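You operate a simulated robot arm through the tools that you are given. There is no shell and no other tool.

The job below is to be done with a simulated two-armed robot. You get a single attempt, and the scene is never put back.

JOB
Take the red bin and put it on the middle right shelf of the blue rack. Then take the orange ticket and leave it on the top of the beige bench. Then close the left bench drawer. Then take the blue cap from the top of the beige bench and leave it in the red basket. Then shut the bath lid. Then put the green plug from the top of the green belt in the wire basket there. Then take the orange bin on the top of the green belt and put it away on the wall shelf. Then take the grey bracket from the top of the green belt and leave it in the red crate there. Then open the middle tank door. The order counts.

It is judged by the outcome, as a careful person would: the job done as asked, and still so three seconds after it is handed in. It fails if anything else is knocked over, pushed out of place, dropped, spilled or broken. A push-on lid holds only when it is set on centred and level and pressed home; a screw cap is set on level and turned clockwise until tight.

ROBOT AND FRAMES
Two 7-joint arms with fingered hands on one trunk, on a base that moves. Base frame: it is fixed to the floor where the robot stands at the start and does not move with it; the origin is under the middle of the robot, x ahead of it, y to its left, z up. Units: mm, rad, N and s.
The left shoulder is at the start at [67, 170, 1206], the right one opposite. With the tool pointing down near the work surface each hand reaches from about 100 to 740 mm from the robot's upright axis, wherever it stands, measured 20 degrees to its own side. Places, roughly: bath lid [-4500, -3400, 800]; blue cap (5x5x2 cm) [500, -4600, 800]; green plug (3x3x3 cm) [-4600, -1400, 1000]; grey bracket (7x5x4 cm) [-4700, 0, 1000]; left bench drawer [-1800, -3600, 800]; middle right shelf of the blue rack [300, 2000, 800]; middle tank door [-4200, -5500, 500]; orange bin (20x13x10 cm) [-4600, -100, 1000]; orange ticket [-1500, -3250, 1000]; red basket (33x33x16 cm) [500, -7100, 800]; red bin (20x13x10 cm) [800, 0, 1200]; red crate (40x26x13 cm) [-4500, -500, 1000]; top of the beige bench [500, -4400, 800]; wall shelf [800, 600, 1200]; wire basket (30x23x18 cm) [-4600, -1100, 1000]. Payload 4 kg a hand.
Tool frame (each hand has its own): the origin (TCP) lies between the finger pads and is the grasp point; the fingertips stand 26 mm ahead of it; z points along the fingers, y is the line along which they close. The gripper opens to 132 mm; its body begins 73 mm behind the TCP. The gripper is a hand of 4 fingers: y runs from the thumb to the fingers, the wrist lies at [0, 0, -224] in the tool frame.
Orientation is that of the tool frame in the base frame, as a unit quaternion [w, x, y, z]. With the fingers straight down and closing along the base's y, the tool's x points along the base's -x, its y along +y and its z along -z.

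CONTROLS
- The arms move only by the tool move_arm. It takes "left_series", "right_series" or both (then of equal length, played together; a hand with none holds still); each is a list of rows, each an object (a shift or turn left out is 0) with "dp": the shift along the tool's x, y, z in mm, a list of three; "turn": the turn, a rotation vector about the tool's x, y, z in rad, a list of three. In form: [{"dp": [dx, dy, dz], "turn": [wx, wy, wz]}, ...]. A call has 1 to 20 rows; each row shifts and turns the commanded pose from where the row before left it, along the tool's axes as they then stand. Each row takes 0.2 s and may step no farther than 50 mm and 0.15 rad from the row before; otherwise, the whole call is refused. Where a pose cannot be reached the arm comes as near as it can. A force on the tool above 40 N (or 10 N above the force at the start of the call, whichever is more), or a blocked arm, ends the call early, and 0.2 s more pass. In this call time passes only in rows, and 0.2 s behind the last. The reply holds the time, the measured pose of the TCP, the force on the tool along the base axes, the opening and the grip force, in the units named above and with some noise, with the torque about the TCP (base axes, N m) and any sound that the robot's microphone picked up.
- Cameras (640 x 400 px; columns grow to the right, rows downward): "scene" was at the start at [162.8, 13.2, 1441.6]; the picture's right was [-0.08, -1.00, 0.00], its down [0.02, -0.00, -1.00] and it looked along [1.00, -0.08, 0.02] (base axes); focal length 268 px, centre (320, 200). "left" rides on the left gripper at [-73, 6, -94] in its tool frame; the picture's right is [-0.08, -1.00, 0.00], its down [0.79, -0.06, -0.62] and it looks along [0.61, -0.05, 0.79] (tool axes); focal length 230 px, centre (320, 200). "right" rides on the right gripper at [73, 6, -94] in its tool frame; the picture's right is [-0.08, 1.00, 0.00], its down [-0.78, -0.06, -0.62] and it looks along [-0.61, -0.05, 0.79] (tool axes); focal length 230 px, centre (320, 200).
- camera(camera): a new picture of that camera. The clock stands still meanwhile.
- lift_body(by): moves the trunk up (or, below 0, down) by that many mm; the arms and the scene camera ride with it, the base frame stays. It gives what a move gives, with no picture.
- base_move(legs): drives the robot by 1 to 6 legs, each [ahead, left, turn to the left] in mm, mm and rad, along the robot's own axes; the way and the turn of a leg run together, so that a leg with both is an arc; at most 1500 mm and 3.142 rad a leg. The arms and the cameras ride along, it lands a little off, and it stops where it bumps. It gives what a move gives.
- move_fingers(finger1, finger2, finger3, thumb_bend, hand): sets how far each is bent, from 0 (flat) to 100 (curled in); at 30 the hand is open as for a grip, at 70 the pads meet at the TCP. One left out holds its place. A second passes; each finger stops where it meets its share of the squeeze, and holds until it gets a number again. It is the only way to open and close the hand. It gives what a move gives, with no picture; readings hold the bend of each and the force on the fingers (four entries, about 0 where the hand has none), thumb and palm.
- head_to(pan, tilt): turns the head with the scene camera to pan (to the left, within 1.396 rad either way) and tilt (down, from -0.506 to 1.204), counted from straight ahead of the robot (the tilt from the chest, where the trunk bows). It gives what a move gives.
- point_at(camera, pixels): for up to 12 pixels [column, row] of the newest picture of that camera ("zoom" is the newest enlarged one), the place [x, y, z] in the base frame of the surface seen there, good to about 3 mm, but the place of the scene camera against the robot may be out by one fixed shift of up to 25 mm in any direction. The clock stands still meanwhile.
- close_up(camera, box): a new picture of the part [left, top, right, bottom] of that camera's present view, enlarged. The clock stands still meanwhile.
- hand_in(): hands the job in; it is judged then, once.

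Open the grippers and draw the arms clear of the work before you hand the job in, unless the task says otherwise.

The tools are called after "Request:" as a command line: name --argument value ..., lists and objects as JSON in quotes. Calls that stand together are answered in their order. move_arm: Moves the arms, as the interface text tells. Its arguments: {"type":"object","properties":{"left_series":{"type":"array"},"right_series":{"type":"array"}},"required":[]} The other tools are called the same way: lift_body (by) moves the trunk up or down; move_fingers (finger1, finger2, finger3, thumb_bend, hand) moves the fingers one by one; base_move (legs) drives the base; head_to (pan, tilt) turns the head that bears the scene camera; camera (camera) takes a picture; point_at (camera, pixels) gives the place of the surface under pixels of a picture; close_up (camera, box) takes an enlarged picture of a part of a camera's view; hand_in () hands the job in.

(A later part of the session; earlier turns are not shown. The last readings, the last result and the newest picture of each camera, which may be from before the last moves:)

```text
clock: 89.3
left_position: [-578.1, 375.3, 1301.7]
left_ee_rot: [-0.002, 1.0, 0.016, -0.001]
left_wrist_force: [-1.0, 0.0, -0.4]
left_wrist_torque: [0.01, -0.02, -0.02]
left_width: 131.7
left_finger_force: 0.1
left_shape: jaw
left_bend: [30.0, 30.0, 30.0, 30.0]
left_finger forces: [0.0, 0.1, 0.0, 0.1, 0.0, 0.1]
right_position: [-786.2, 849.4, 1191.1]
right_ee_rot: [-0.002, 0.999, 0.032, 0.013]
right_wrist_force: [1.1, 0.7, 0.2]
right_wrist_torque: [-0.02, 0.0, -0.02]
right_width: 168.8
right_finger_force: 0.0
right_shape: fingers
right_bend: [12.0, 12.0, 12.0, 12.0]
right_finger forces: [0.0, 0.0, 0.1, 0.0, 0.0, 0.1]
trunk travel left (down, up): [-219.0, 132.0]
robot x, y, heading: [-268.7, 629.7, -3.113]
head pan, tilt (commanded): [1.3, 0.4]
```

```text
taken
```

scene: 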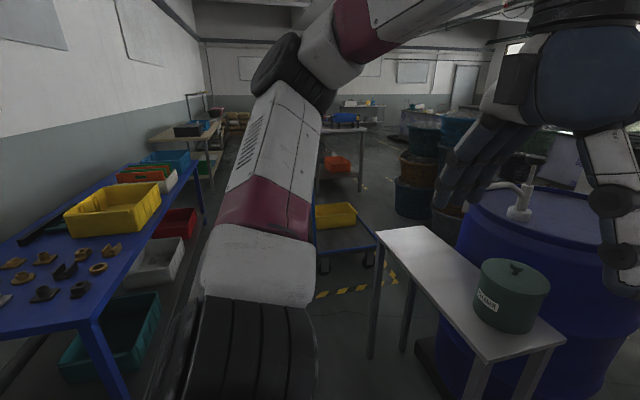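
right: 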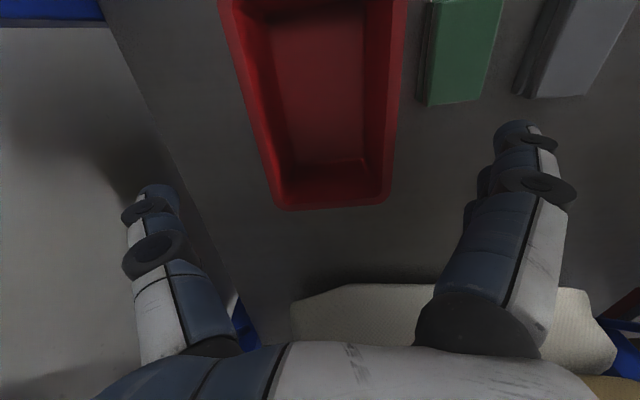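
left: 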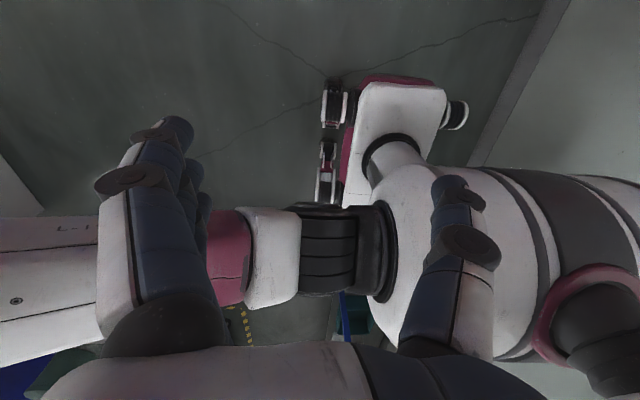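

I see a passage between the blue table on the left and the trolley/white table. I measure the obstacles.

Request:
point_at --camera "scene" --pixels '[[380, 233], [430, 225], [320, 265], [370, 245], [370, 265], [335, 215], [340, 165], [360, 180], [200, 190], [200, 215], [130, 365], [410, 210]]'

Request:
point_at --camera "scene" --pixels '[[390, 300], [340, 310], [330, 290], [185, 150], [220, 160], [350, 120], [345, 103], [405, 120], [90, 210], [370, 350], [420, 105], [240, 120]]'

```text
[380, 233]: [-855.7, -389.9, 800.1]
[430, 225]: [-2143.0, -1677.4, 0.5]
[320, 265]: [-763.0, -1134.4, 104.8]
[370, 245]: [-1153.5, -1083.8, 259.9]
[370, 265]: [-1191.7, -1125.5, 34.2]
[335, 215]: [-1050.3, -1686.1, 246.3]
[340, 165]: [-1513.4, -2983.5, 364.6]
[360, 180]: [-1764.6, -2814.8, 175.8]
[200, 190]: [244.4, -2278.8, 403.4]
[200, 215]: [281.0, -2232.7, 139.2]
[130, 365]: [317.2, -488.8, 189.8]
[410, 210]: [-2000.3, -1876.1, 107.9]
```

```text
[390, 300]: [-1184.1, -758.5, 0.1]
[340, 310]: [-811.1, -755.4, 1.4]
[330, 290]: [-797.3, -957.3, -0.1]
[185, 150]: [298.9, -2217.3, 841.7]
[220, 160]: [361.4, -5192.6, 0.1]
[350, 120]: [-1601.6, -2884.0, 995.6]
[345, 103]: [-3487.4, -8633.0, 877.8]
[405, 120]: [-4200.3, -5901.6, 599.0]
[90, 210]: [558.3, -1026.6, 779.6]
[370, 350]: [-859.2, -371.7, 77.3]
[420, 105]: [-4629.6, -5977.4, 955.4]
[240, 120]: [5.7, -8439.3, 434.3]
```

There is a corridor around x≈−250 between the trolley (x<−760) and the benches on the wall side. I turn to face −y and look down the corridor.

Request:
base_move --legs '[[0, 0, 1.543]]'

Request:
head_to --pan 0 --tilt 0.3

Request:
camera --camera "scene"

```text
clock: 93.5
left_position: [-20.2, 315.0, 1302.0]
left_ee_rot: [-0.001, 0.706, 0.708, -0.003]
left_wrist_force: [0.5, -0.6, 0.4]
left_wrist_torque: [0.0, -0.02, -0.02]
left_width: 131.9
left_finger_force: 0.0
left_shape: jaw
left_bend: [30.0, 30.0, 30.0, 30.0]
left_finger forces: [0.1, 0.0, 0.0, 0.0, 0.0, 0.0]
right_position: [-498.9, 121.6, 1192.5]
right_ee_rot: [-0.011, 0.696, 0.718, 0.008]
right_wrist_force: [-0.5, 0.4, 0.4]
right_wrist_torque: [0.02, 0.04, 0.0]
right_width: 168.6
right_finger_force: 0.1
right_shape: fingers
right_bend: [12.0, 12.0, 12.0, 12.0]
right_finger forces: [0.1, 0.1, 0.1, 0.0, 0.1, 0.0]
trunk travel left (down, up): [-219.0, 132.0]
robot x, y, heading: [-267.9, 634.2, -1.574]
head pan, tilt (commanded): [1.3, 0.4]
```

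```text
clock: 94.9
left_position: [-18.4, 313.8, 1302.0]
left_ee_rot: [-0.001, 0.707, 0.708, -0.003]
left_wrist_force: [0.5, 0.0, -0.2]
left_wrist_torque: [0.01, 0.0, 0.0]
left_width: 131.9
left_finger_force: 0.1
left_shape: jaw
left_bend: [30.0, 30.0, 30.0, 30.0]
left_finger forces: [0.0, 0.0, 0.0, 0.0, 0.0, 0.0]
right_position: [-500.3, 122.0, 1190.5]
right_ee_rot: [-0.011, 0.696, 0.718, 0.008]
right_wrist_force: [-0.6, 0.0, -0.5]
right_wrist_torque: [0.03, 0.03, -0.03]
right_width: 168.6
right_finger_force: 0.1
right_shape: fingers
right_bend: [12.0, 12.0, 12.0, 12.0]
right_finger forces: [0.1, 0.0, 0.0, 0.0, 0.0, 0.1]
trunk travel left (down, up): [-219.0, 132.0]
robot x, y, heading: [-269.6, 631.8, -1.569]
head pan, tilt (commanded): [0.0, 0.3]
```

```text
taken
```

scene: 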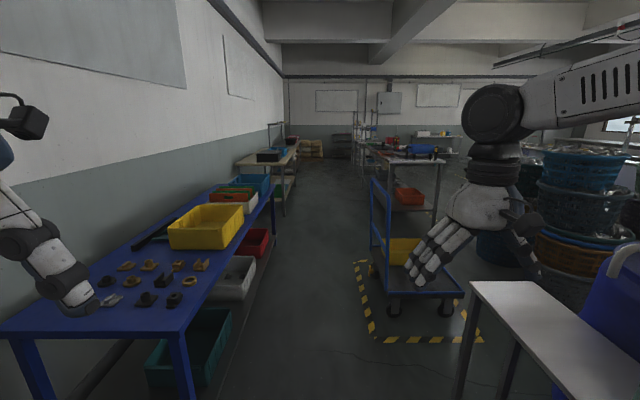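

The corridor is open. I zoom in on the middle distance to find the bench with the ticket and the beige bench.

Request:
close_up --camera "scene" --box '[230, 100, 470, 250]'

Request:
point_at --camera "scene" --pixels '[[195, 330], [270, 195], [370, 185], [388, 290], [360, 262], [405, 180], [408, 160], [440, 163], [365, 150], [240, 162], [283, 190], [470, 285]]'

```text
2.67 times, centred on (350, 175) of scene
```

zoom: 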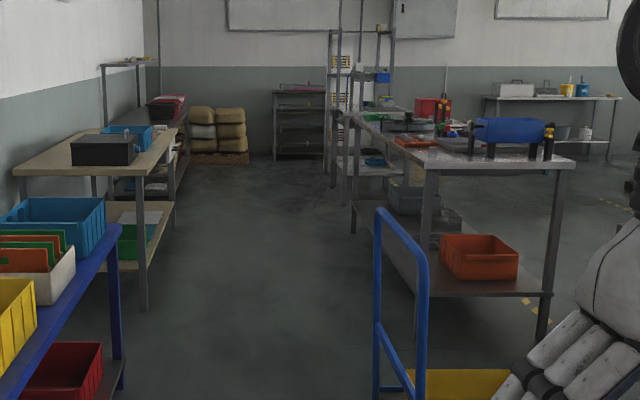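

```text
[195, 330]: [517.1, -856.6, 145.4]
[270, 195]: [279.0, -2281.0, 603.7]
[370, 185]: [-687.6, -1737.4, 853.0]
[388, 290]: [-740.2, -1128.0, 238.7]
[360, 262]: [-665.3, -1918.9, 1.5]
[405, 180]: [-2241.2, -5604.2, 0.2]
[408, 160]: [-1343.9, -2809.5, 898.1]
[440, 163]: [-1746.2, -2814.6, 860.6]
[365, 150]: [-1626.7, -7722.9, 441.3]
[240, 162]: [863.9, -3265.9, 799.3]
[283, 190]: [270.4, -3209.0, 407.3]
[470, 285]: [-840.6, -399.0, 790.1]
```

I drive down the corridor along −y (hands at z≥1190, above the tables), first two legs.

Request:
base_move --legs '[[1400, 40, 0], [1200, 0, 0]]'

Request:
camera --camera "scene"

```text
clock: 107.6
left_position: [25.9, -2274.9, 1301.7]
left_ee_rot: [-0.002, 0.705, 0.71, -0.003]
left_wrist_force: [-0.8, 0.2, 0.5]
left_wrist_torque: [0.02, 0.0, -0.01]
left_width: 131.9
left_finger_force: 0.0
left_shape: jaw
left_bend: [30.0, 30.0, 30.0, 30.0]
left_finger forces: [0.0, 0.0, 0.0, 0.1, 0.0, 0.0]
right_position: [-453.2, -2470.1, 1192.0]
right_ee_rot: [-0.01, 0.694, 0.72, 0.008]
right_wrist_force: [0.1, 0.1, -0.4]
right_wrist_torque: [-0.02, -0.03, 0.01]
right_width: 168.8
right_finger_force: 0.0
right_shape: fingers
right_bend: [12.0, 12.0, 12.0, 12.0]
right_finger forces: [0.1, 0.0, 0.0, 0.0, 0.1, 0.1]
trunk travel left (down, up): [-219.0, 132.0]
robot x, y, heading: [-225.6, -1960.4, -1.564]
head pan, tilt (commanded): [0.0, 0.3]
```

```text
taken
```

scene: 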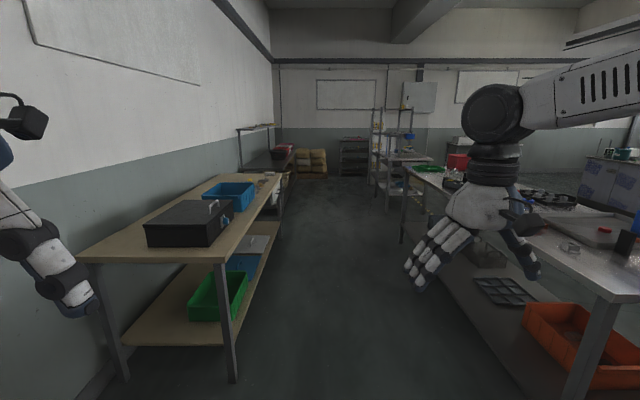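

Now at (−226, −1960). The steel table on the right carries tools; I turn the head right to find the ticket and the drawers.

Request:
head_to --pan -0.9 --tilt 0.35

Request:
camera --camera "scene"

Request:
close_up --camera "scene" --box '[100, 80, 420, 280]'

```text
clock: 108.8
left_position: [25.5, -2274.2, 1302.3]
left_ee_rot: [-0.002, 0.705, 0.709, -0.002]
left_wrist_force: [0.6, 0.0, 0.0]
left_wrist_torque: [0.02, -0.04, -0.03]
left_width: 131.7
left_finger_force: 0.0
left_shape: jaw
left_bend: [30.0, 30.0, 30.0, 30.0]
left_finger forces: [0.1, 0.0, 0.1, 0.1, 0.0, 0.0]
right_position: [-451.6, -2471.0, 1191.9]
right_ee_rot: [-0.011, 0.694, 0.72, 0.006]
right_wrist_force: [0.2, -0.1, -0.1]
right_wrist_torque: [-0.01, 0.0, 0.0]
right_width: 168.8
right_finger_force: 0.0
right_shape: fingers
right_bend: [12.0, 12.0, 12.0, 12.0]
right_finger forces: [0.0, 0.1, 0.0, 0.0, 0.0, 0.0]
trunk travel left (down, up): [-219.0, 132.0]
robot x, y, heading: [-225.0, -1957.4, -1.564]
head pan, tilt (commanded): [-0.901, 0.351]
```

```text
taken
```

scene: 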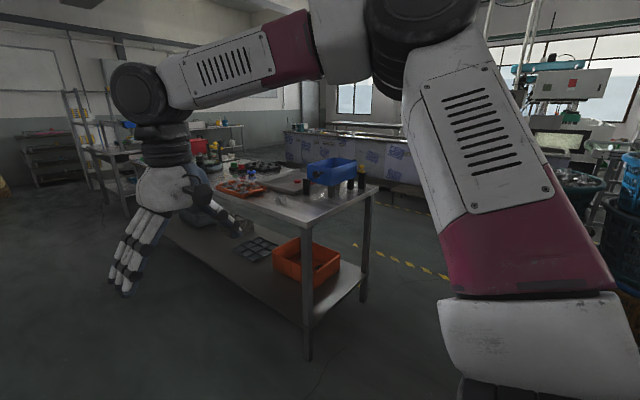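

```text
2.00 times, centred on (260, 180) of scene
```

zoom: 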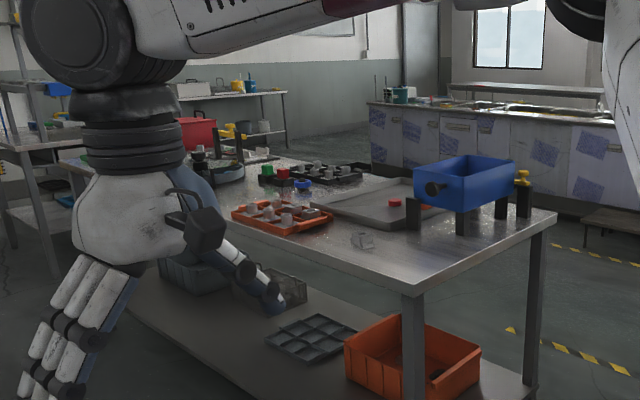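

I measure the steel table: near corner at (307,222), right end (375,187), and the things on it.

Request:
point_at --camera "scene" --pixels '[[307, 220], [376, 187], [240, 195], [297, 181], [240, 187], [340, 165], [330, 190], [255, 170], [280, 245], [307, 350], [210, 150], [270, 205]]'

```text
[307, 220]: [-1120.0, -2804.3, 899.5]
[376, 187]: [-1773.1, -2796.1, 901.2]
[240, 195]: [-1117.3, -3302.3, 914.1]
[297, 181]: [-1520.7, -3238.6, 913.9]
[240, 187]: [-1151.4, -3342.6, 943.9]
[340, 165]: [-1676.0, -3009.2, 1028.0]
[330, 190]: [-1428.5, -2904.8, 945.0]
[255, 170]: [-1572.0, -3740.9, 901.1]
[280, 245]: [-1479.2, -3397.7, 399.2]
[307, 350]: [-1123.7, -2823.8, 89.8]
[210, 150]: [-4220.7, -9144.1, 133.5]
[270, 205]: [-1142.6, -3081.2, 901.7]
```

The steel bench top is z≈900, x −1773…−1120, from y −2800 on; its drawers must be on the far (−x) side. I tuck the right hand in and turn to face −x to see the way around.

Request:
move_arm --right_series '[{"dp": [45, 0, -10]}, {"dp": [45, 0, -10]}, {"dp": [45, 0, -10]}, {"dp": [35, 0, -10]}]'

Request:
base_move --legs '[[300, -100, -1.57]]'

Request:
head_to --pan 0.1 --tilt 0.35

Request:
camera --camera "scene"

```text
clock: 109.8
left_position: [26.9, -2274.2, 1301.7]
left_ee_rot: [-0.001, 0.705, 0.71, -0.003]
left_wrist_force: [-0.2, -0.6, -0.7]
left_wrist_torque: [0.01, 0.01, -0.02]
left_width: 131.9
left_finger_force: 0.1
left_shape: jaw
left_bend: [30.0, 30.0, 30.0, 30.0]
left_finger forces: [0.0, 0.0, 0.0, 0.0, 0.0, 0.0]
right_position: [-458.4, -2301.2, 1235.8]
right_ee_rot: [-0.011, 0.694, 0.72, 0.006]
right_wrist_force: [-1.0, -0.5, 0.3]
right_wrist_torque: [0.0, 0.0, -0.03]
right_width: 168.8
right_finger_force: 0.2
right_shape: fingers
right_bend: [12.0, 12.0, 12.0, 12.0]
right_finger forces: [0.0, 0.1, 0.0, 0.0, 0.0, 0.0]
trunk travel left (down, up): [-219.0, 132.0]
robot x, y, heading: [-225.9, -1958.7, -1.564]
head pan, tilt (commanded): [-0.901, 0.351]
```

```text
clock: 114.0
left_position: [-795.1, -2334.3, 1301.2]
left_ee_rot: [-0.002, 1.0, 0.003, -0.001]
left_wrist_force: [-0.2, 0.1, -0.5]
left_wrist_torque: [-0.01, 0.0, -0.02]
left_width: 132.1
left_finger_force: 0.0
left_shape: jaw
left_bend: [30.0, 30.0, 30.0, 30.0]
left_finger forces: [0.0, 0.1, 0.0, 0.0, 0.0, 0.0]
right_position: [-821.6, -1850.5, 1235.0]
right_ee_rot: [-0.002, 1.0, 0.019, 0.013]
right_wrist_force: [0.7, -0.3, -0.1]
right_wrist_torque: [0.0, -0.01, 0.0]
right_width: 169.1
right_finger_force: 0.0
right_shape: fingers
right_bend: [12.0, 12.0, 12.0, 12.0]
right_finger forces: [0.1, 0.1, 0.0, 0.0, 0.0, 0.0]
trunk travel left (down, up): [-219.0, 132.0]
robot x, y, heading: [-478.9, -2085.0, -3.136]
head pan, tilt (commanded): [-0.901, 0.351]
cut short: leg 1
```

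```text
clock: 115.3
left_position: [-796.2, -2335.9, 1301.4]
left_ee_rot: [-0.001, 1.0, 0.003, -0.001]
left_wrist_force: [1.0, 0.0, 0.0]
left_wrist_torque: [0.0, 0.03, 0.02]
left_width: 131.9
left_finger_force: 0.1
left_shape: jaw
left_bend: [30.0, 30.0, 30.0, 30.0]
left_finger forces: [0.0, 0.0, 0.0, 0.0, 0.0, 0.0]
right_position: [-821.8, -1851.4, 1234.9]
right_ee_rot: [-0.002, 1.0, 0.018, 0.013]
right_wrist_force: [-0.7, 0.2, 0.1]
right_wrist_torque: [0.0, 0.03, 0.03]
right_width: 168.6
right_finger_force: 0.0
right_shape: fingers
right_bend: [12.0, 12.0, 12.0, 12.0]
right_finger forces: [0.0, 0.0, 0.1, 0.0, 0.0, 0.0]
trunk travel left (down, up): [-219.0, 132.0]
robot x, y, heading: [-479.8, -2090.6, -3.138]
head pan, tilt (commanded): [0.099, 0.351]
```

```text
taken
```

scene: 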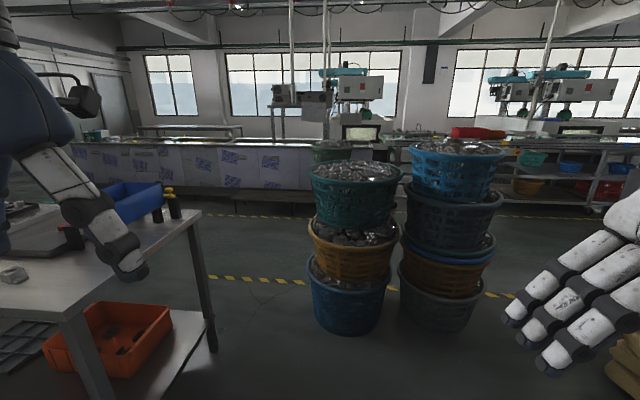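

Stacks of baskets stand ahead; I measure the gap between them and the table end.

Request:
point_at --camera "scene" --pixels '[[347, 325], [315, 290], [308, 180], [445, 315], [400, 290], [250, 290], [212, 345], [200, 215], [230, 320], [280, 270], [350, 180], [330, 260]]'

Request:
head_to --pan 0.6 --tilt 0.35

Request:
camera --camera "scene"

Request:
close_up --camera "scene" --box '[200, 120, 440, 270]'

```text
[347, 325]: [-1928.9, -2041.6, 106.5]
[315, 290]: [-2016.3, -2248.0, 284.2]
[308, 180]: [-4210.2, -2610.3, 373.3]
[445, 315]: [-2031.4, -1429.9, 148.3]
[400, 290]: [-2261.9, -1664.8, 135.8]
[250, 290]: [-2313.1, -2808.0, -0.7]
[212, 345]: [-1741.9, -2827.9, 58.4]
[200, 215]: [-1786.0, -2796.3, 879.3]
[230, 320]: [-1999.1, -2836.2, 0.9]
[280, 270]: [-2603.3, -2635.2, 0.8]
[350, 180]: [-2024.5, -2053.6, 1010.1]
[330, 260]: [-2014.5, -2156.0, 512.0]
```

```text
clock: 116.2
left_position: [-796.8, -2335.3, 1301.2]
left_ee_rot: [-0.002, 1.0, 0.002, 0.0]
left_wrist_force: [0.8, -0.1, 0.4]
left_wrist_torque: [-0.03, 0.02, -0.03]
left_width: 132.0
left_finger_force: 0.0
left_shape: jaw
left_bend: [30.0, 30.0, 30.0, 30.0]
left_finger forces: [0.1, 0.1, 0.1, 0.0, 0.1, 0.0]
right_position: [-822.7, -1849.8, 1235.0]
right_ee_rot: [-0.002, 1.0, 0.018, 0.013]
right_wrist_force: [0.4, 1.1, -0.4]
right_wrist_torque: [0.03, 0.02, 0.0]
right_width: 168.8
right_finger_force: 0.1
right_shape: fingers
right_bend: [12.0, 12.0, 12.0, 12.0]
right_finger forces: [0.0, 0.0, 0.0, 0.0, 0.0, 0.1]
trunk travel left (down, up): [-219.0, 132.0]
robot x, y, heading: [-479.7, -2085.7, -3.136]
head pan, tilt (commanded): [0.6, 0.351]
```

```text
taken
```

scene: 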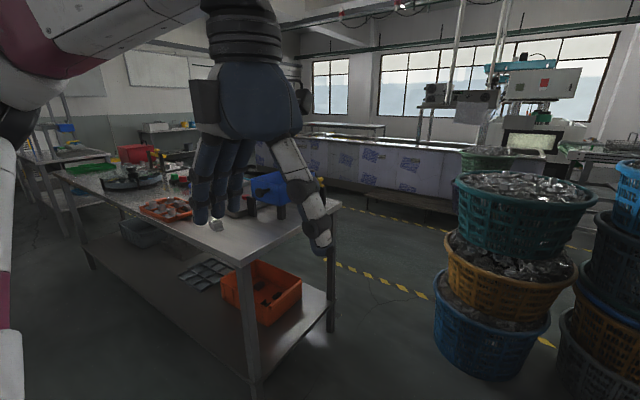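

```text
2.67 times, centred on (320, 195) of scene
```

zoom: 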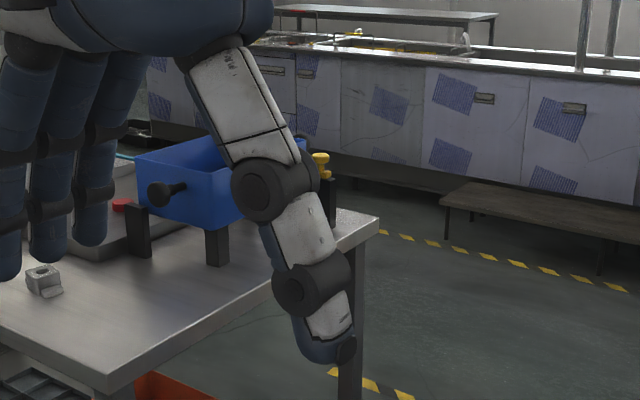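

The gap between baskets and table end (~0.57 m) looks too tight for the base. I go back to the corridor and look further south for a way around the table.

Request:
base_move --legs '[[0, 0, 1.57], [1200, 200, 0]]'

Request:
head_to --pan -0.5 --tilt 0.35

Request:
camera --camera "scene"

```text
clock: 126.2
left_position: [-6.8, -3593.7, 1302.0]
left_ee_rot: [-0.003, 0.699, 0.715, -0.002]
left_wrist_force: [-0.7, 0.0, 0.1]
left_wrist_torque: [0.0, -0.03, 0.02]
left_width: 132.1
left_finger_force: 0.0
left_shape: jaw
left_bend: [30.0, 30.0, 30.0, 30.0]
left_finger forces: [0.0, 0.1, 0.0, 0.0, 0.0, 0.0]
right_position: [-491.7, -3626.5, 1234.2]
right_ee_rot: [-0.01, 0.688, 0.725, 0.007]
right_wrist_force: [-0.3, 0.1, 0.7]
right_wrist_torque: [-0.04, 0.01, 0.01]
right_width: 168.9
right_finger_force: 0.0
right_shape: fingers
right_bend: [12.0, 12.0, 12.0, 12.0]
right_finger forces: [0.0, 0.1, 0.0, 0.0, 0.0, 0.0]
trunk travel left (down, up): [-219.0, 132.0]
robot x, y, heading: [-261.7, -3279.6, -1.547]
head pan, tilt (commanded): [0.6, 0.351]
```

```text
clock: 127.5
left_position: [-7.1, -3593.1, 1301.4]
left_ee_rot: [-0.001, 0.699, 0.715, -0.003]
left_wrist_force: [-0.4, -0.5, 0.3]
left_wrist_torque: [-0.01, -0.05, 0.0]
left_width: 132.0
left_finger_force: 0.1
left_shape: jaw
left_bend: [30.0, 30.0, 30.0, 30.0]
left_finger forces: [0.0, 0.0, 0.1, 0.0, 0.0, 0.0]
right_position: [-491.5, -3627.4, 1236.3]
right_ee_rot: [-0.011, 0.688, 0.725, 0.008]
right_wrist_force: [-0.7, -0.1, -0.2]
right_wrist_torque: [0.02, -0.02, -0.03]
right_width: 168.7
right_finger_force: 0.0
right_shape: fingers
right_bend: [12.0, 12.0, 12.0, 12.0]
right_finger forces: [0.0, 0.0, 0.0, 0.0, 0.1, 0.0]
trunk travel left (down, up): [-219.0, 132.0]
robot x, y, heading: [-262.3, -3278.8, -1.548]
head pan, tilt (commanded): [-0.499, 0.351]
```

```text
taken
```

scene: 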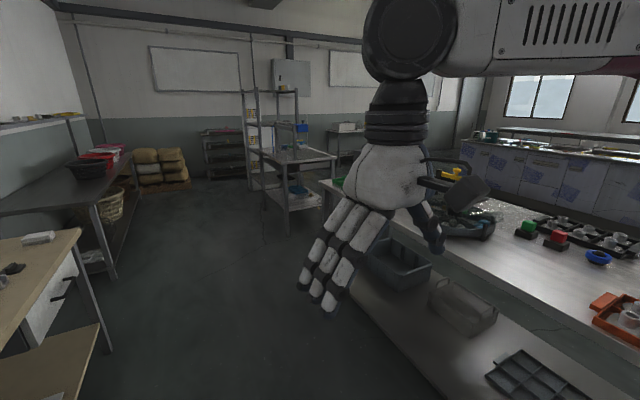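

I measure the far end of the steel table (~(325,183)) and the next table behind it.

Request:
point_at --camera "scene" --pixels '[[323, 184], [336, 158], [288, 164], [262, 150], [290, 230], [322, 205], [262, 200], [345, 165], [250, 215], [320, 235], [120, 275], [100, 200]]'

Request:
close_up --camera "scene" --box '[220, 80, 380, 240]'

```text
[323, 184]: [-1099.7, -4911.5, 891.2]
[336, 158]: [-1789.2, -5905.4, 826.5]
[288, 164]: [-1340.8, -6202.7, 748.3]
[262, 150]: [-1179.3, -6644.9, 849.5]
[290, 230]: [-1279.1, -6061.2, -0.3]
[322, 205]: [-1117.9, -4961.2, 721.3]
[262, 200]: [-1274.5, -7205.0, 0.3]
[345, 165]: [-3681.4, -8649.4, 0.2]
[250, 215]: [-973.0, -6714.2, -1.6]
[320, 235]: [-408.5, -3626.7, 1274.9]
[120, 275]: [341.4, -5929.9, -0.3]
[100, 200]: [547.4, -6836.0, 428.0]
```

```text
2.50 times, centred on (300, 160) of scene
```

zoom: 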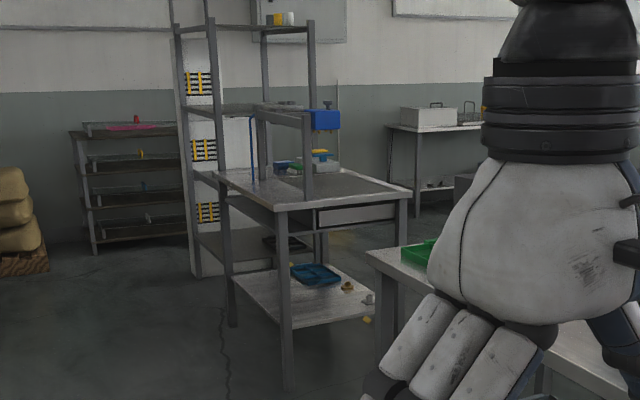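

There is a ~0.95 m gap (y −4950…−5905) south of the table. I drive down to y≈−5430 and turn right to face −x.

Request:
base_move --legs '[[1400, 0, 0], [750, 0, 0], [0, 0, -1.594]]'

Request:
head_to --pan 0 --tilt 0.4

Request:
camera --camera "scene"

```text
clock: 142.0
left_position: [-516.6, -5682.9, 1301.6]
left_ee_rot: [-0.003, 1.0, 0.011, -0.001]
left_wrist_force: [-0.3, 0.3, 0.0]
left_wrist_torque: [-0.01, 0.03, -0.02]
left_width: 132.1
left_finger_force: 0.1
left_shape: jaw
left_bend: [30.0, 30.0, 30.0, 30.0]
left_finger forces: [0.1, 0.0, 0.0, 0.0, 0.1, 0.0]
right_position: [-551.7, -5200.3, 1235.1]
right_ee_rot: [-0.002, 1.0, 0.027, 0.013]
right_wrist_force: [-0.5, 0.4, -0.1]
right_wrist_torque: [-0.02, -0.01, 0.02]
right_width: 168.5
right_finger_force: 0.0
right_shape: fingers
right_bend: [12.0, 12.0, 12.0, 12.0]
right_finger forces: [0.0, 0.1, 0.0, 0.1, 0.0, 0.0]
trunk travel left (down, up): [-219.0, 132.0]
robot x, y, heading: [-204.3, -5430.0, -3.119]
head pan, tilt (commanded): [-0.499, 0.351]
```

```text
clock: 142.9
left_position: [-518.2, -5683.0, 1300.6]
left_ee_rot: [-0.002, 1.0, 0.011, 0.0]
left_wrist_force: [0.9, 0.2, -0.1]
left_wrist_torque: [-0.05, 0.01, 0.02]
left_width: 132.0
left_finger_force: 0.0
left_shape: jaw
left_bend: [30.0, 30.0, 30.0, 30.0]
left_finger forces: [0.0, 0.1, 0.1, 0.0, 0.1, 0.1]
right_position: [-551.4, -5199.4, 1234.6]
right_ee_rot: [-0.003, 1.0, 0.026, 0.013]
right_wrist_force: [0.9, 0.1, 0.1]
right_wrist_torque: [-0.01, 0.0, 0.02]
right_width: 168.7
right_finger_force: 0.0
right_shape: fingers
right_bend: [12.0, 12.0, 12.0, 12.0]
right_finger forces: [0.0, 0.1, 0.1, 0.0, 0.0, 0.0]
trunk travel left (down, up): [-219.0, 132.0]
robot x, y, heading: [-205.4, -5431.9, -3.12]
head pan, tilt (commanded): [0.0, 0.4]
```

```text
taken
```

scene: 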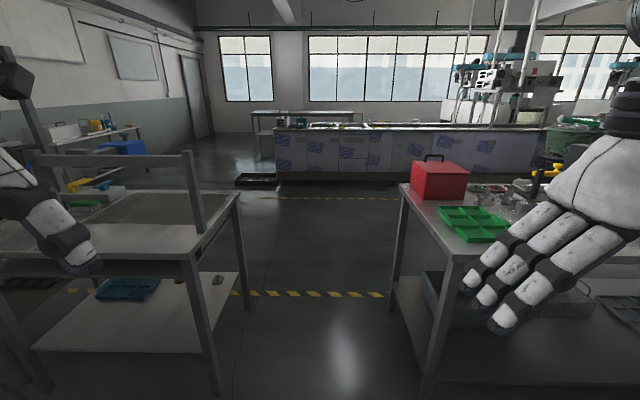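

The gap between the two tables is visible (legs at (213,380) and (430,380)). I measure its edges precisely.

Request:
point_at --camera "scene" --pixels '[[214, 380], [242, 295], [430, 370], [397, 290], [195, 258], [240, 195], [448, 252], [404, 190], [190, 200], [340, 300], [255, 180], [320, 250]]'

```text
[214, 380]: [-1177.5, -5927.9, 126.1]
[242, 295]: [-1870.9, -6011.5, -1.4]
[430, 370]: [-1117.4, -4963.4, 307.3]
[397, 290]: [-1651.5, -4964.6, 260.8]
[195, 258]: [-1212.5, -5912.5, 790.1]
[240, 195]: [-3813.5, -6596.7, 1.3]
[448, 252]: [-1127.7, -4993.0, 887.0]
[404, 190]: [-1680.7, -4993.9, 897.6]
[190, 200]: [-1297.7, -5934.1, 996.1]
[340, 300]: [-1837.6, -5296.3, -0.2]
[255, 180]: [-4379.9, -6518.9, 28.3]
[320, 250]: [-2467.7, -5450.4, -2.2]
```

I drive through the gap, keeping y≈−5430, to x≈−2250.

Request:
base_move --legs '[[0, 0, -0.022], [1050, 0, 0], [1000, 0, 0]]'

Request:
head_to --pan -1.2 --tilt 0.3

Request:
camera --camera "scene"

```text
clock: 153.4
left_position: [-2565.4, -5675.7, 1302.2]
left_ee_rot: [-0.003, 1.0, 0.004, -0.001]
left_wrist_force: [-0.3, -0.2, -0.4]
left_wrist_torque: [0.01, -0.03, -0.03]
left_width: 132.3
left_finger_force: 0.1
left_shape: jaw
left_bend: [30.0, 30.0, 30.0, 30.0]
left_finger forces: [0.1, 0.0, 0.0, 0.1, 0.1, 0.0]
right_position: [-2591.8, -5190.2, 1235.7]
right_ee_rot: [-0.002, 1.0, 0.018, 0.012]
right_wrist_force: [-0.4, 0.2, 0.7]
right_wrist_torque: [-0.02, -0.03, -0.01]
right_width: 168.9
right_finger_force: 0.0
right_shape: fingers
right_bend: [12.0, 12.0, 12.0, 12.0]
right_finger forces: [0.1, 0.0, 0.0, 0.1, 0.1, 0.0]
trunk travel left (down, up): [-219.0, 132.0]
robot x, y, heading: [-2246.0, -5424.4, -3.135]
head pan, tilt (commanded): [0.0, 0.4]
```

```text
clock: 154.8
left_position: [-2563.8, -5675.2, 1301.7]
left_ee_rot: [-0.003, 1.0, 0.003, -0.001]
left_wrist_force: [-0.1, 0.4, -0.2]
left_wrist_torque: [-0.02, -0.02, -0.01]
left_width: 131.7
left_finger_force: 0.0
left_shape: jaw
left_bend: [30.0, 30.0, 30.0, 30.0]
left_finger forces: [0.0, 0.0, 0.0, 0.1, 0.0, 0.0]
right_position: [-2592.4, -5191.4, 1234.4]
right_ee_rot: [-0.002, 1.0, 0.018, 0.013]
right_wrist_force: [0.6, 0.0, -0.1]
right_wrist_torque: [-0.03, -0.05, -0.01]
right_width: 168.7
right_finger_force: 0.1
right_shape: fingers
right_bend: [12.0, 12.0, 12.0, 12.0]
right_finger forces: [0.1, 0.0, 0.0, 0.0, 0.0, 0.1]
trunk travel left (down, up): [-219.0, 132.0]
robot x, y, heading: [-2248.2, -5424.2, -3.133]
head pan, tilt (commanded): [-1.201, 0.3]
```

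```text
taken
```

scene: 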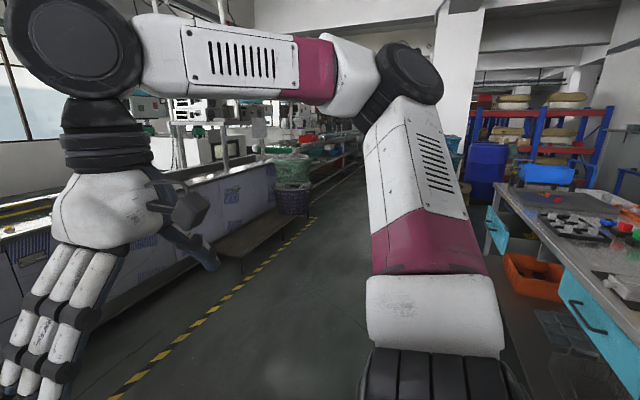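

I see the bench's drawer side: cyan drawers at (497,230) and (590,325). I turn to face +y for a clear look along the aisle.

Request:
base_move --legs '[[0, 0, -1.57]]'

Request:
head_to --pan -0.2 --tilt 0.4

Request:
camera --camera "scene"

```text
clock: 159.1
left_position: [-2496.5, -5108.1, 1301.5]
left_ee_rot: [-0.003, 0.709, -0.706, 0.001]
left_wrist_force: [-1.2, 0.2, -0.8]
left_wrist_torque: [-0.02, 0.01, -0.02]
left_width: 131.8
left_finger_force: 0.0
left_shape: jaw
left_bend: [30.0, 30.0, 30.0, 30.0]
left_finger forces: [0.0, 0.1, 0.1, 0.0, 0.0, 0.0]
right_position: [-2011.2, -5082.4, 1234.8]
right_ee_rot: [0.008, 0.719, -0.695, 0.011]
right_wrist_force: [-0.1, 0.0, -0.6]
right_wrist_torque: [-0.02, 0.0, -0.01]
right_width: 168.5
right_finger_force: 0.1
right_shape: fingers
right_bend: [12.0, 12.0, 12.0, 12.0]
right_finger forces: [0.0, 0.0, 0.1, 0.1, 0.0, 0.0]
trunk travel left (down, up): [-219.0, 132.0]
robot x, y, heading: [-2248.1, -5425.1, 1.575]
head pan, tilt (commanded): [-1.201, 0.3]
```

```text
clock: 160.3
left_position: [-2496.0, -5108.4, 1301.2]
left_ee_rot: [-0.003, 0.708, -0.707, 0.001]
left_wrist_force: [-0.6, -0.5, -1.2]
left_wrist_torque: [0.02, 0.02, 0.0]
left_width: 131.7
left_finger_force: 0.1
left_shape: jaw
left_bend: [30.0, 30.0, 30.0, 30.0]
left_finger forces: [0.1, 0.0, 0.1, 0.0, 0.0, 0.0]
right_position: [-2012.2, -5083.1, 1234.5]
right_ee_rot: [0.008, 0.719, -0.695, 0.01]
right_wrist_force: [0.1, -1.1, -0.6]
right_wrist_torque: [-0.02, -0.01, 0.01]
right_width: 168.8
right_finger_force: 0.0
right_shape: fingers
right_bend: [12.0, 12.0, 12.0, 12.0]
right_finger forces: [0.1, 0.0, 0.1, 0.1, 0.0, 0.0]
trunk travel left (down, up): [-219.0, 132.0]
robot x, y, heading: [-2246.6, -5426.2, 1.572]
head pan, tilt (commanded): [-0.201, 0.4]
```

```text
taken
```

scene: 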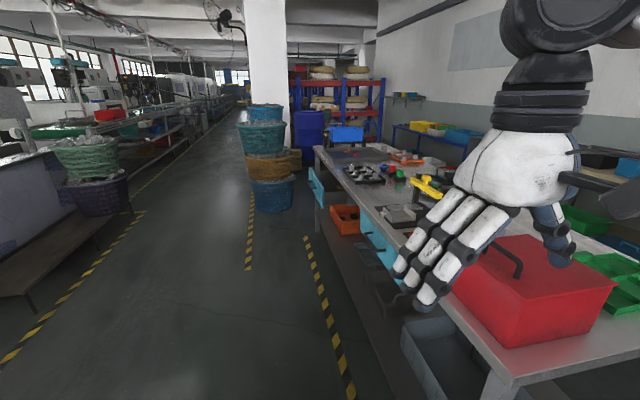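

The aisle is open; the far drawer (317,185) stands out from the bench. I drive north to y≈−3450 at x≈−2420 and turn to face the bench.

Request:
base_move --legs '[[1000, 180, 0], [980, 0, 0], [0, 0, -1.57]]'

Request:
head_to --pan 0 --tilt 0.6

Request:
camera --camera "scene"

```text
clock: 174.1
left_position: [-2107.5, -3210.5, 1301.0]
left_ee_rot: [0.002, 0.001, 1.0, -0.003]
left_wrist_force: [0.0, -0.3, -0.1]
left_wrist_torque: [0.03, -0.04, 0.02]
left_width: 132.1
left_finger_force: 0.1
left_shape: jaw
left_bend: [30.0, 30.0, 30.0, 30.0]
left_finger forces: [0.0, 0.0, 0.1, 0.0, 0.1, 0.0]
right_position: [-2083.9, -3694.1, 1235.5]
right_ee_rot: [-0.013, -0.014, 1.0, -0.001]
right_wrist_force: [0.3, -0.3, -0.6]
right_wrist_torque: [-0.01, 0.01, 0.01]
right_width: 169.0
right_finger_force: 0.1
right_shape: fingers
right_bend: [12.0, 12.0, 12.0, 12.0]
right_finger forces: [0.1, 0.0, 0.1, 0.0, 0.0, 0.0]
trunk travel left (down, up): [-219.0, 132.0]
robot x, y, heading: [-2430.4, -3457.1, -0.007]
head pan, tilt (commanded): [-0.201, 0.4]
```

```text
clock: 174.8
left_position: [-2107.5, -3210.8, 1302.5]
left_ee_rot: [0.001, 0.002, 1.0, -0.003]
left_wrist_force: [0.0, 0.6, -0.7]
left_wrist_torque: [0.01, 0.0, 0.01]
left_width: 132.0
left_finger_force: 0.0
left_shape: jaw
left_bend: [30.0, 30.0, 30.0, 30.0]
left_finger forces: [0.0, 0.0, 0.0, 0.0, 0.0, 0.0]
right_position: [-2085.4, -3695.0, 1236.4]
right_ee_rot: [-0.012, -0.014, 1.0, -0.001]
right_wrist_force: [-0.3, 0.4, -0.2]
right_wrist_torque: [-0.01, -0.01, 0.02]
right_width: 168.6
right_finger_force: 0.2
right_shape: fingers
right_bend: [12.0, 12.0, 12.0, 12.0]
right_finger forces: [0.0, 0.1, 0.0, 0.0, 0.0, 0.0]
trunk travel left (down, up): [-219.0, 132.0]
robot x, y, heading: [-2427.0, -3457.7, -0.005]
head pan, tilt (commanded): [0.0, 0.6]
```

```text
taken
```

scene: 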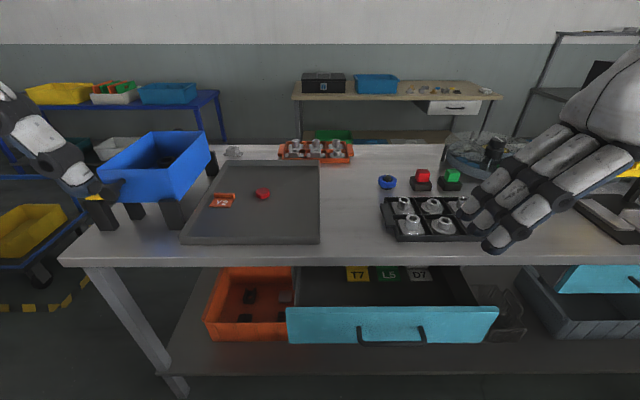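

The grey tray holds an orange ticket at (222,200) and a small red thing at (263,194); the left drawer below is open. I zoom in and measure.

Request:
close_up --camera "scene" --box '[170, 140, 350, 260]'

Request:
point_at --camera "scene" --pixels '[[222, 200], [212, 203], [233, 196], [263, 194], [200, 220], [300, 230], [182, 240], [318, 242], [320, 170], [240, 165], [392, 325], [300, 270]]'

Request:
point_at --camera "scene" --pixels '[[290, 309], [497, 307], [288, 342], [497, 340], [360, 330], [424, 330], [392, 345], [200, 255], [450, 258], [160, 190], [210, 160], [390, 300]]'

```text
3.33 times, centred on (260, 200) of scene
```

zoom: 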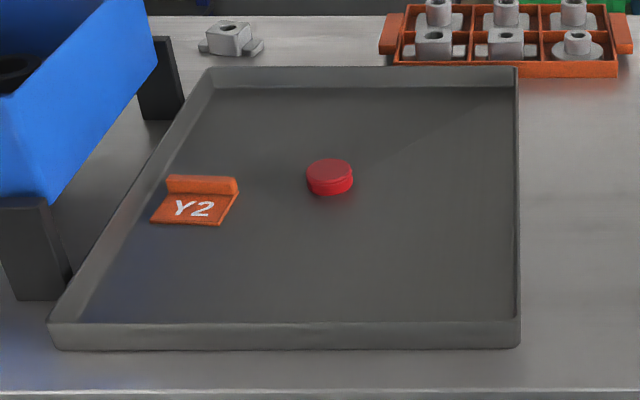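

```text
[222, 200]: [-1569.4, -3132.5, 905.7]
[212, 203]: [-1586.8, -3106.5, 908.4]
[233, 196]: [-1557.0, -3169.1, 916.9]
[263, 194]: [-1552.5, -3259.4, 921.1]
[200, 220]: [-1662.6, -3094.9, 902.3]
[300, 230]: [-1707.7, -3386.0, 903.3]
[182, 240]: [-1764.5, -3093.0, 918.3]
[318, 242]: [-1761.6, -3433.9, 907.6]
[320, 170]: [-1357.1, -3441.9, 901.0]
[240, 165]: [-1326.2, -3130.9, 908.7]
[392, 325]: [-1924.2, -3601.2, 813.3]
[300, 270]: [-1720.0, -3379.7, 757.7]
```

```text
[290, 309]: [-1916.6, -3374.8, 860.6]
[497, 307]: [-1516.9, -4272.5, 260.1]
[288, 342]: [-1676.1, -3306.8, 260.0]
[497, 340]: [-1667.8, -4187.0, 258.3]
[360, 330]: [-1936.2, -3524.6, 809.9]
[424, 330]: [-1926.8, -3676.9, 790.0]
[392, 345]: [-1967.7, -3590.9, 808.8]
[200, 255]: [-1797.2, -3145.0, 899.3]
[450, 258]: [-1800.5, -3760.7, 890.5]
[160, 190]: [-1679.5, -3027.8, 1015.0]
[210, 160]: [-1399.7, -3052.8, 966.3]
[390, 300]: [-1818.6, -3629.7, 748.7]
```

The ticket is an L-shaped card with an upright tab (tab at about x −1557, y −3106…−3169, top z≈918) in a tray at z≈902; the drawer front is at x≈−1930, y −3375…−3830. I drive to about (−2180, −3010), clear of the open drawer.

Request:
base_move --legs '[[0, 447, 0], [248, 0, 0]]'

Request:
head_to --pan -0.15 --tilt 0.7

Request:
camera --camera "scene"

Request:
camera --camera "right"

```text
clock: 180.7
left_position: [-1857.2, -2764.9, 1301.3]
left_ee_rot: [0.001, 0.002, 1.0, -0.003]
left_wrist_force: [0.7, -0.2, -0.3]
left_wrist_torque: [0.01, 0.04, -0.01]
left_width: 131.7
left_finger_force: 0.0
left_shape: jaw
left_bend: [30.0, 30.0, 30.0, 30.0]
left_finger forces: [0.1, 0.0, 0.0, 0.1, 0.1, 0.0]
right_position: [-1836.1, -3248.8, 1235.5]
right_ee_rot: [-0.013, -0.013, 1.0, -0.002]
right_wrist_force: [0.2, 0.4, -0.3]
right_wrist_torque: [0.01, 0.01, -0.01]
right_width: 168.7
right_finger_force: 0.1
right_shape: fingers
right_bend: [12.0, 12.0, 12.0, 12.0]
right_finger forces: [0.0, 0.0, 0.0, 0.1, 0.0, 0.0]
trunk travel left (down, up): [-219.0, 132.0]
robot x, y, heading: [-2179.5, -3009.4, -0.006]
head pan, tilt (commanded): [0.0, 0.6]
```

```text
clock: 181.4
left_position: [-1857.2, -2764.2, 1302.6]
left_ee_rot: [0.001, 0.003, 1.0, -0.002]
left_wrist_force: [0.1, 0.1, -0.1]
left_wrist_torque: [0.01, 0.0, 0.0]
left_width: 131.8
left_finger_force: 0.1
left_shape: jaw
left_bend: [30.0, 30.0, 30.0, 30.0]
left_finger forces: [0.0, 0.1, 0.1, 0.0, 0.1, 0.0]
right_position: [-1837.0, -3249.6, 1234.3]
right_ee_rot: [-0.012, -0.012, 1.0, -0.002]
right_wrist_force: [0.4, -0.4, 0.7]
right_wrist_torque: [0.01, -0.01, 0.01]
right_width: 168.6
right_finger_force: 0.0
right_shape: fingers
right_bend: [12.0, 12.0, 12.0, 12.0]
right_finger forces: [0.1, 0.0, 0.0, 0.1, 0.1, 0.0]
trunk travel left (down, up): [-219.0, 132.0]
robot x, y, heading: [-2177.1, -3010.0, -0.008]
head pan, tilt (commanded): [-0.15, 0.7]
```

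```text
taken
```

scene: 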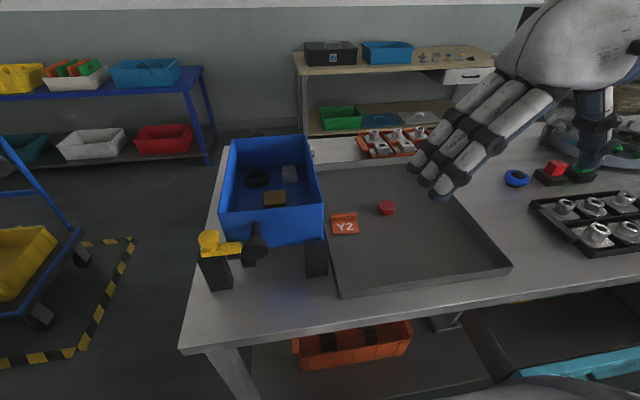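

```text
taken
```

right: 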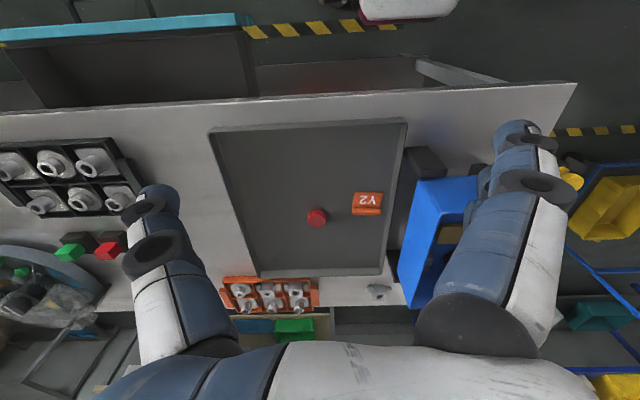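

Both cameras see the ticket. I measure it from the right hand camera (ticket at (367,203), blue box edge around (410,200)).

Request:
point_at --camera "right" --pixels '[[353, 196], [382, 198], [352, 214], [380, 214], [367, 200], [367, 212], [317, 217], [405, 190], [390, 270], [215, 140], [410, 250], [425, 200]]'

Request:
close_up --camera "right" --box '[290, 150, 470, 260]'

```text
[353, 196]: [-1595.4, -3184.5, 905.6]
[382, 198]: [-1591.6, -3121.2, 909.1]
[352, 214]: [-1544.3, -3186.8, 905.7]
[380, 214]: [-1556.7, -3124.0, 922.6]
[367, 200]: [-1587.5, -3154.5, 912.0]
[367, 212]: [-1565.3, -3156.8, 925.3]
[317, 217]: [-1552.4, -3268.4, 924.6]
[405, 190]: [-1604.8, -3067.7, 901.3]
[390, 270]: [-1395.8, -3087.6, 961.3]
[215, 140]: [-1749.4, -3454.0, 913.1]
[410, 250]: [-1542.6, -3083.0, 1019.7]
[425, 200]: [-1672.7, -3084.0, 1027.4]
```

```text
3.56 times, centred on (380, 205) of right
```

zoom: 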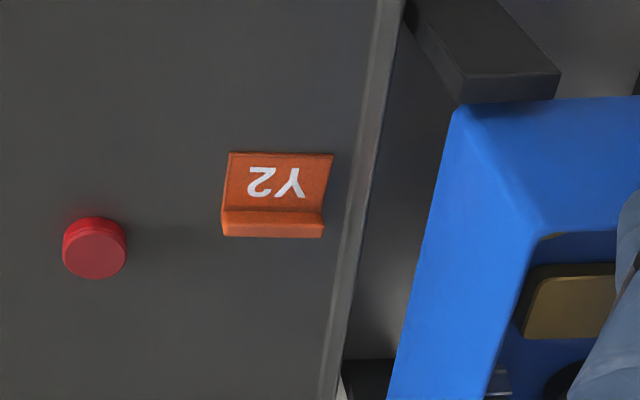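

Tab centre from the hand camera: (−1557, −3154), top z≈924; the blue box wall is at y≈−3083. I turn the right hand −90° about its axis so that it closes along x with its camera on the free (−y) side, at height.

Request:
move_arm --right_series '[{"turn": [0, 0, -0.143]}, {"turn": [0, 0, -0.143]}, {"turn": [0, 0, -0.143]}, {"turn": [0, 0, -0.143]}, {"turn": [0, 0, -0.143]}, {"turn": [0, 0, -0.143]}, {"turn": [0, 0, -0.143]}, {"turn": [0, 0, -0.143]}, {"turn": [0, 0, -0.143]}, {"turn": [0, 0, -0.143]}, {"turn": [0, 0, -0.143]}]'

Request:
move_fingers --hand "right" --finger1 45 --finger2 45 --finger3 45 --thumb_bend 45

Request:
camera --camera "right"

Request:
camera --camera "scene"

```text
clock: 183.8
left_position: [-1857.5, -2764.6, 1301.2]
left_ee_rot: [0.001, 0.003, 1.0, -0.003]
left_wrist_force: [0.7, 0.1, 0.0]
left_wrist_torque: [0.01, -0.01, 0.0]
left_width: 132.1
left_finger_force: 0.1
left_shape: jaw
left_bend: [30.0, 30.0, 30.0, 30.0]
left_finger forces: [0.0, 0.0, 0.0, 0.0, 0.0, 0.0]
right_position: [-1835.6, -3249.4, 1235.7]
right_ee_rot: [0.01, 0.717, -0.697, -0.008]
right_wrist_force: [0.0, -0.8, 0.0]
right_wrist_torque: [0.01, -0.03, 0.02]
right_width: 168.6
right_finger_force: 0.1
right_shape: fingers
right_bend: [12.0, 12.0, 12.0, 12.0]
right_finger forces: [0.1, 0.0, 0.1, 0.1, 0.0, 0.1]
trunk travel left (down, up): [-219.0, 132.0]
robot x, y, heading: [-2176.3, -3004.5, -0.001]
head pan, tilt (commanded): [-0.15, 0.7]
```

```text
clock: 184.8
left_position: [-1858.0, -2763.9, 1302.0]
left_ee_rot: [0.001, 0.003, 1.0, -0.002]
left_wrist_force: [0.3, 0.3, -0.6]
left_wrist_torque: [-0.01, -0.03, -0.01]
left_width: 132.0
left_finger_force: 0.0
left_shape: jaw
left_bend: [30.0, 30.0, 30.0, 30.0]
left_finger forces: [0.1, 0.0, 0.0, 0.0, 0.0, 0.0]
right_position: [-1836.7, -3250.1, 1235.1]
right_ee_rot: [0.01, 0.717, -0.697, -0.008]
right_wrist_force: [1.4, 0.8, 0.0]
right_wrist_torque: [0.0, -0.05, -0.01]
right_width: 88.1
right_finger_force: 0.1
right_shape: fingers
right_bend: [45.0, 45.0, 45.0, 45.0]
right_finger forces: [0.1, 0.0, 0.0, 0.1, 0.0, 0.1]
trunk travel left (down, up): [-219.0, 132.0]
robot x, y, heading: [-2177.2, -3012.8, -0.006]
head pan, tilt (commanded): [-0.15, 0.7]
```

```text
taken
```

right: 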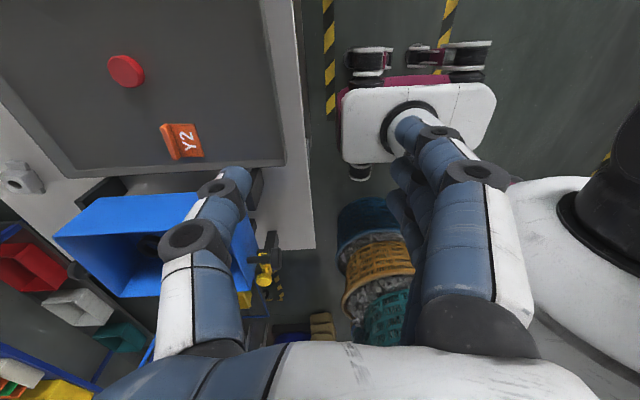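

```text
taken
```

scene: 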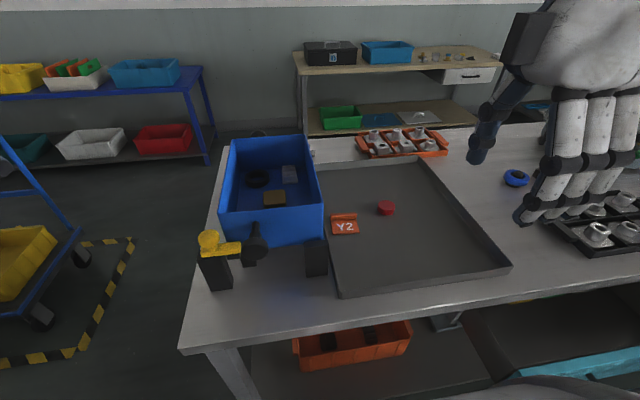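

The turn worked. I move the hand over the tab at about z 1120 and align its yaw slightly (≈0.08 rad), keeping above the blue box.

Request:
move_arm --right_series '[{"dp": [-12.6, -40.3, 10], "turn": [0.0254, -0.003, 0.08]}, {"dp": [-12.6, -40.3, 10]}, {"dp": [-12.6, -40.3, 10]}, {"dp": [-12.6, -40.3, 15]}, {"dp": [-12.6, -40.3, 15]}, {"dp": [-12.6, -40.3, 20]}, {"dp": [-12.6, -40.3, 20]}]'

Request:
camera --camera "right"

Request:
close_up --camera "scene" --box '[200, 60, 500, 310]'

```text
clock: 186.4
left_position: [-1857.2, -2764.4, 1300.2]
left_ee_rot: [-0.001, 0.002, 1.0, -0.002]
left_wrist_force: [0.6, 0.1, 0.4]
left_wrist_torque: [-0.01, 0.03, 0.03]
left_width: 132.0
left_finger_force: 0.0
left_shape: jaw
left_bend: [30.0, 30.0, 30.0, 30.0]
left_finger forces: [0.1, 0.0, 0.1, 0.0, 0.0, 0.0]
right_position: [-1549.2, -3172.6, 1132.8]
right_ee_rot: [0.0, -0.688, 0.726, 0.0]
right_wrist_force: [0.0, -1.2, 0.2]
right_wrist_torque: [0.02, 0.03, -0.02]
right_width: 87.6
right_finger_force: 0.1
right_shape: fingers
right_bend: [45.0, 45.0, 45.0, 45.0]
right_finger forces: [0.1, 0.0, 0.0, 0.0, 0.1, 0.1]
trunk travel left (down, up): [-219.0, 132.0]
robot x, y, heading: [-2175.2, -3010.3, -0.007]
head pan, tilt (commanded): [-0.15, 0.7]
```

```text
taken
```

right: 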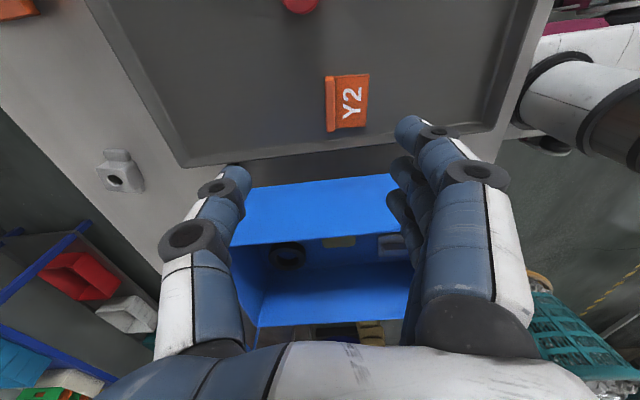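

```text
1.60 times, centred on (350, 185) of scene
```

zoom: 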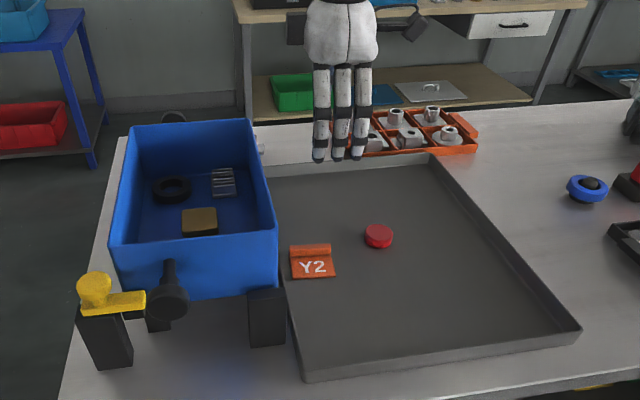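

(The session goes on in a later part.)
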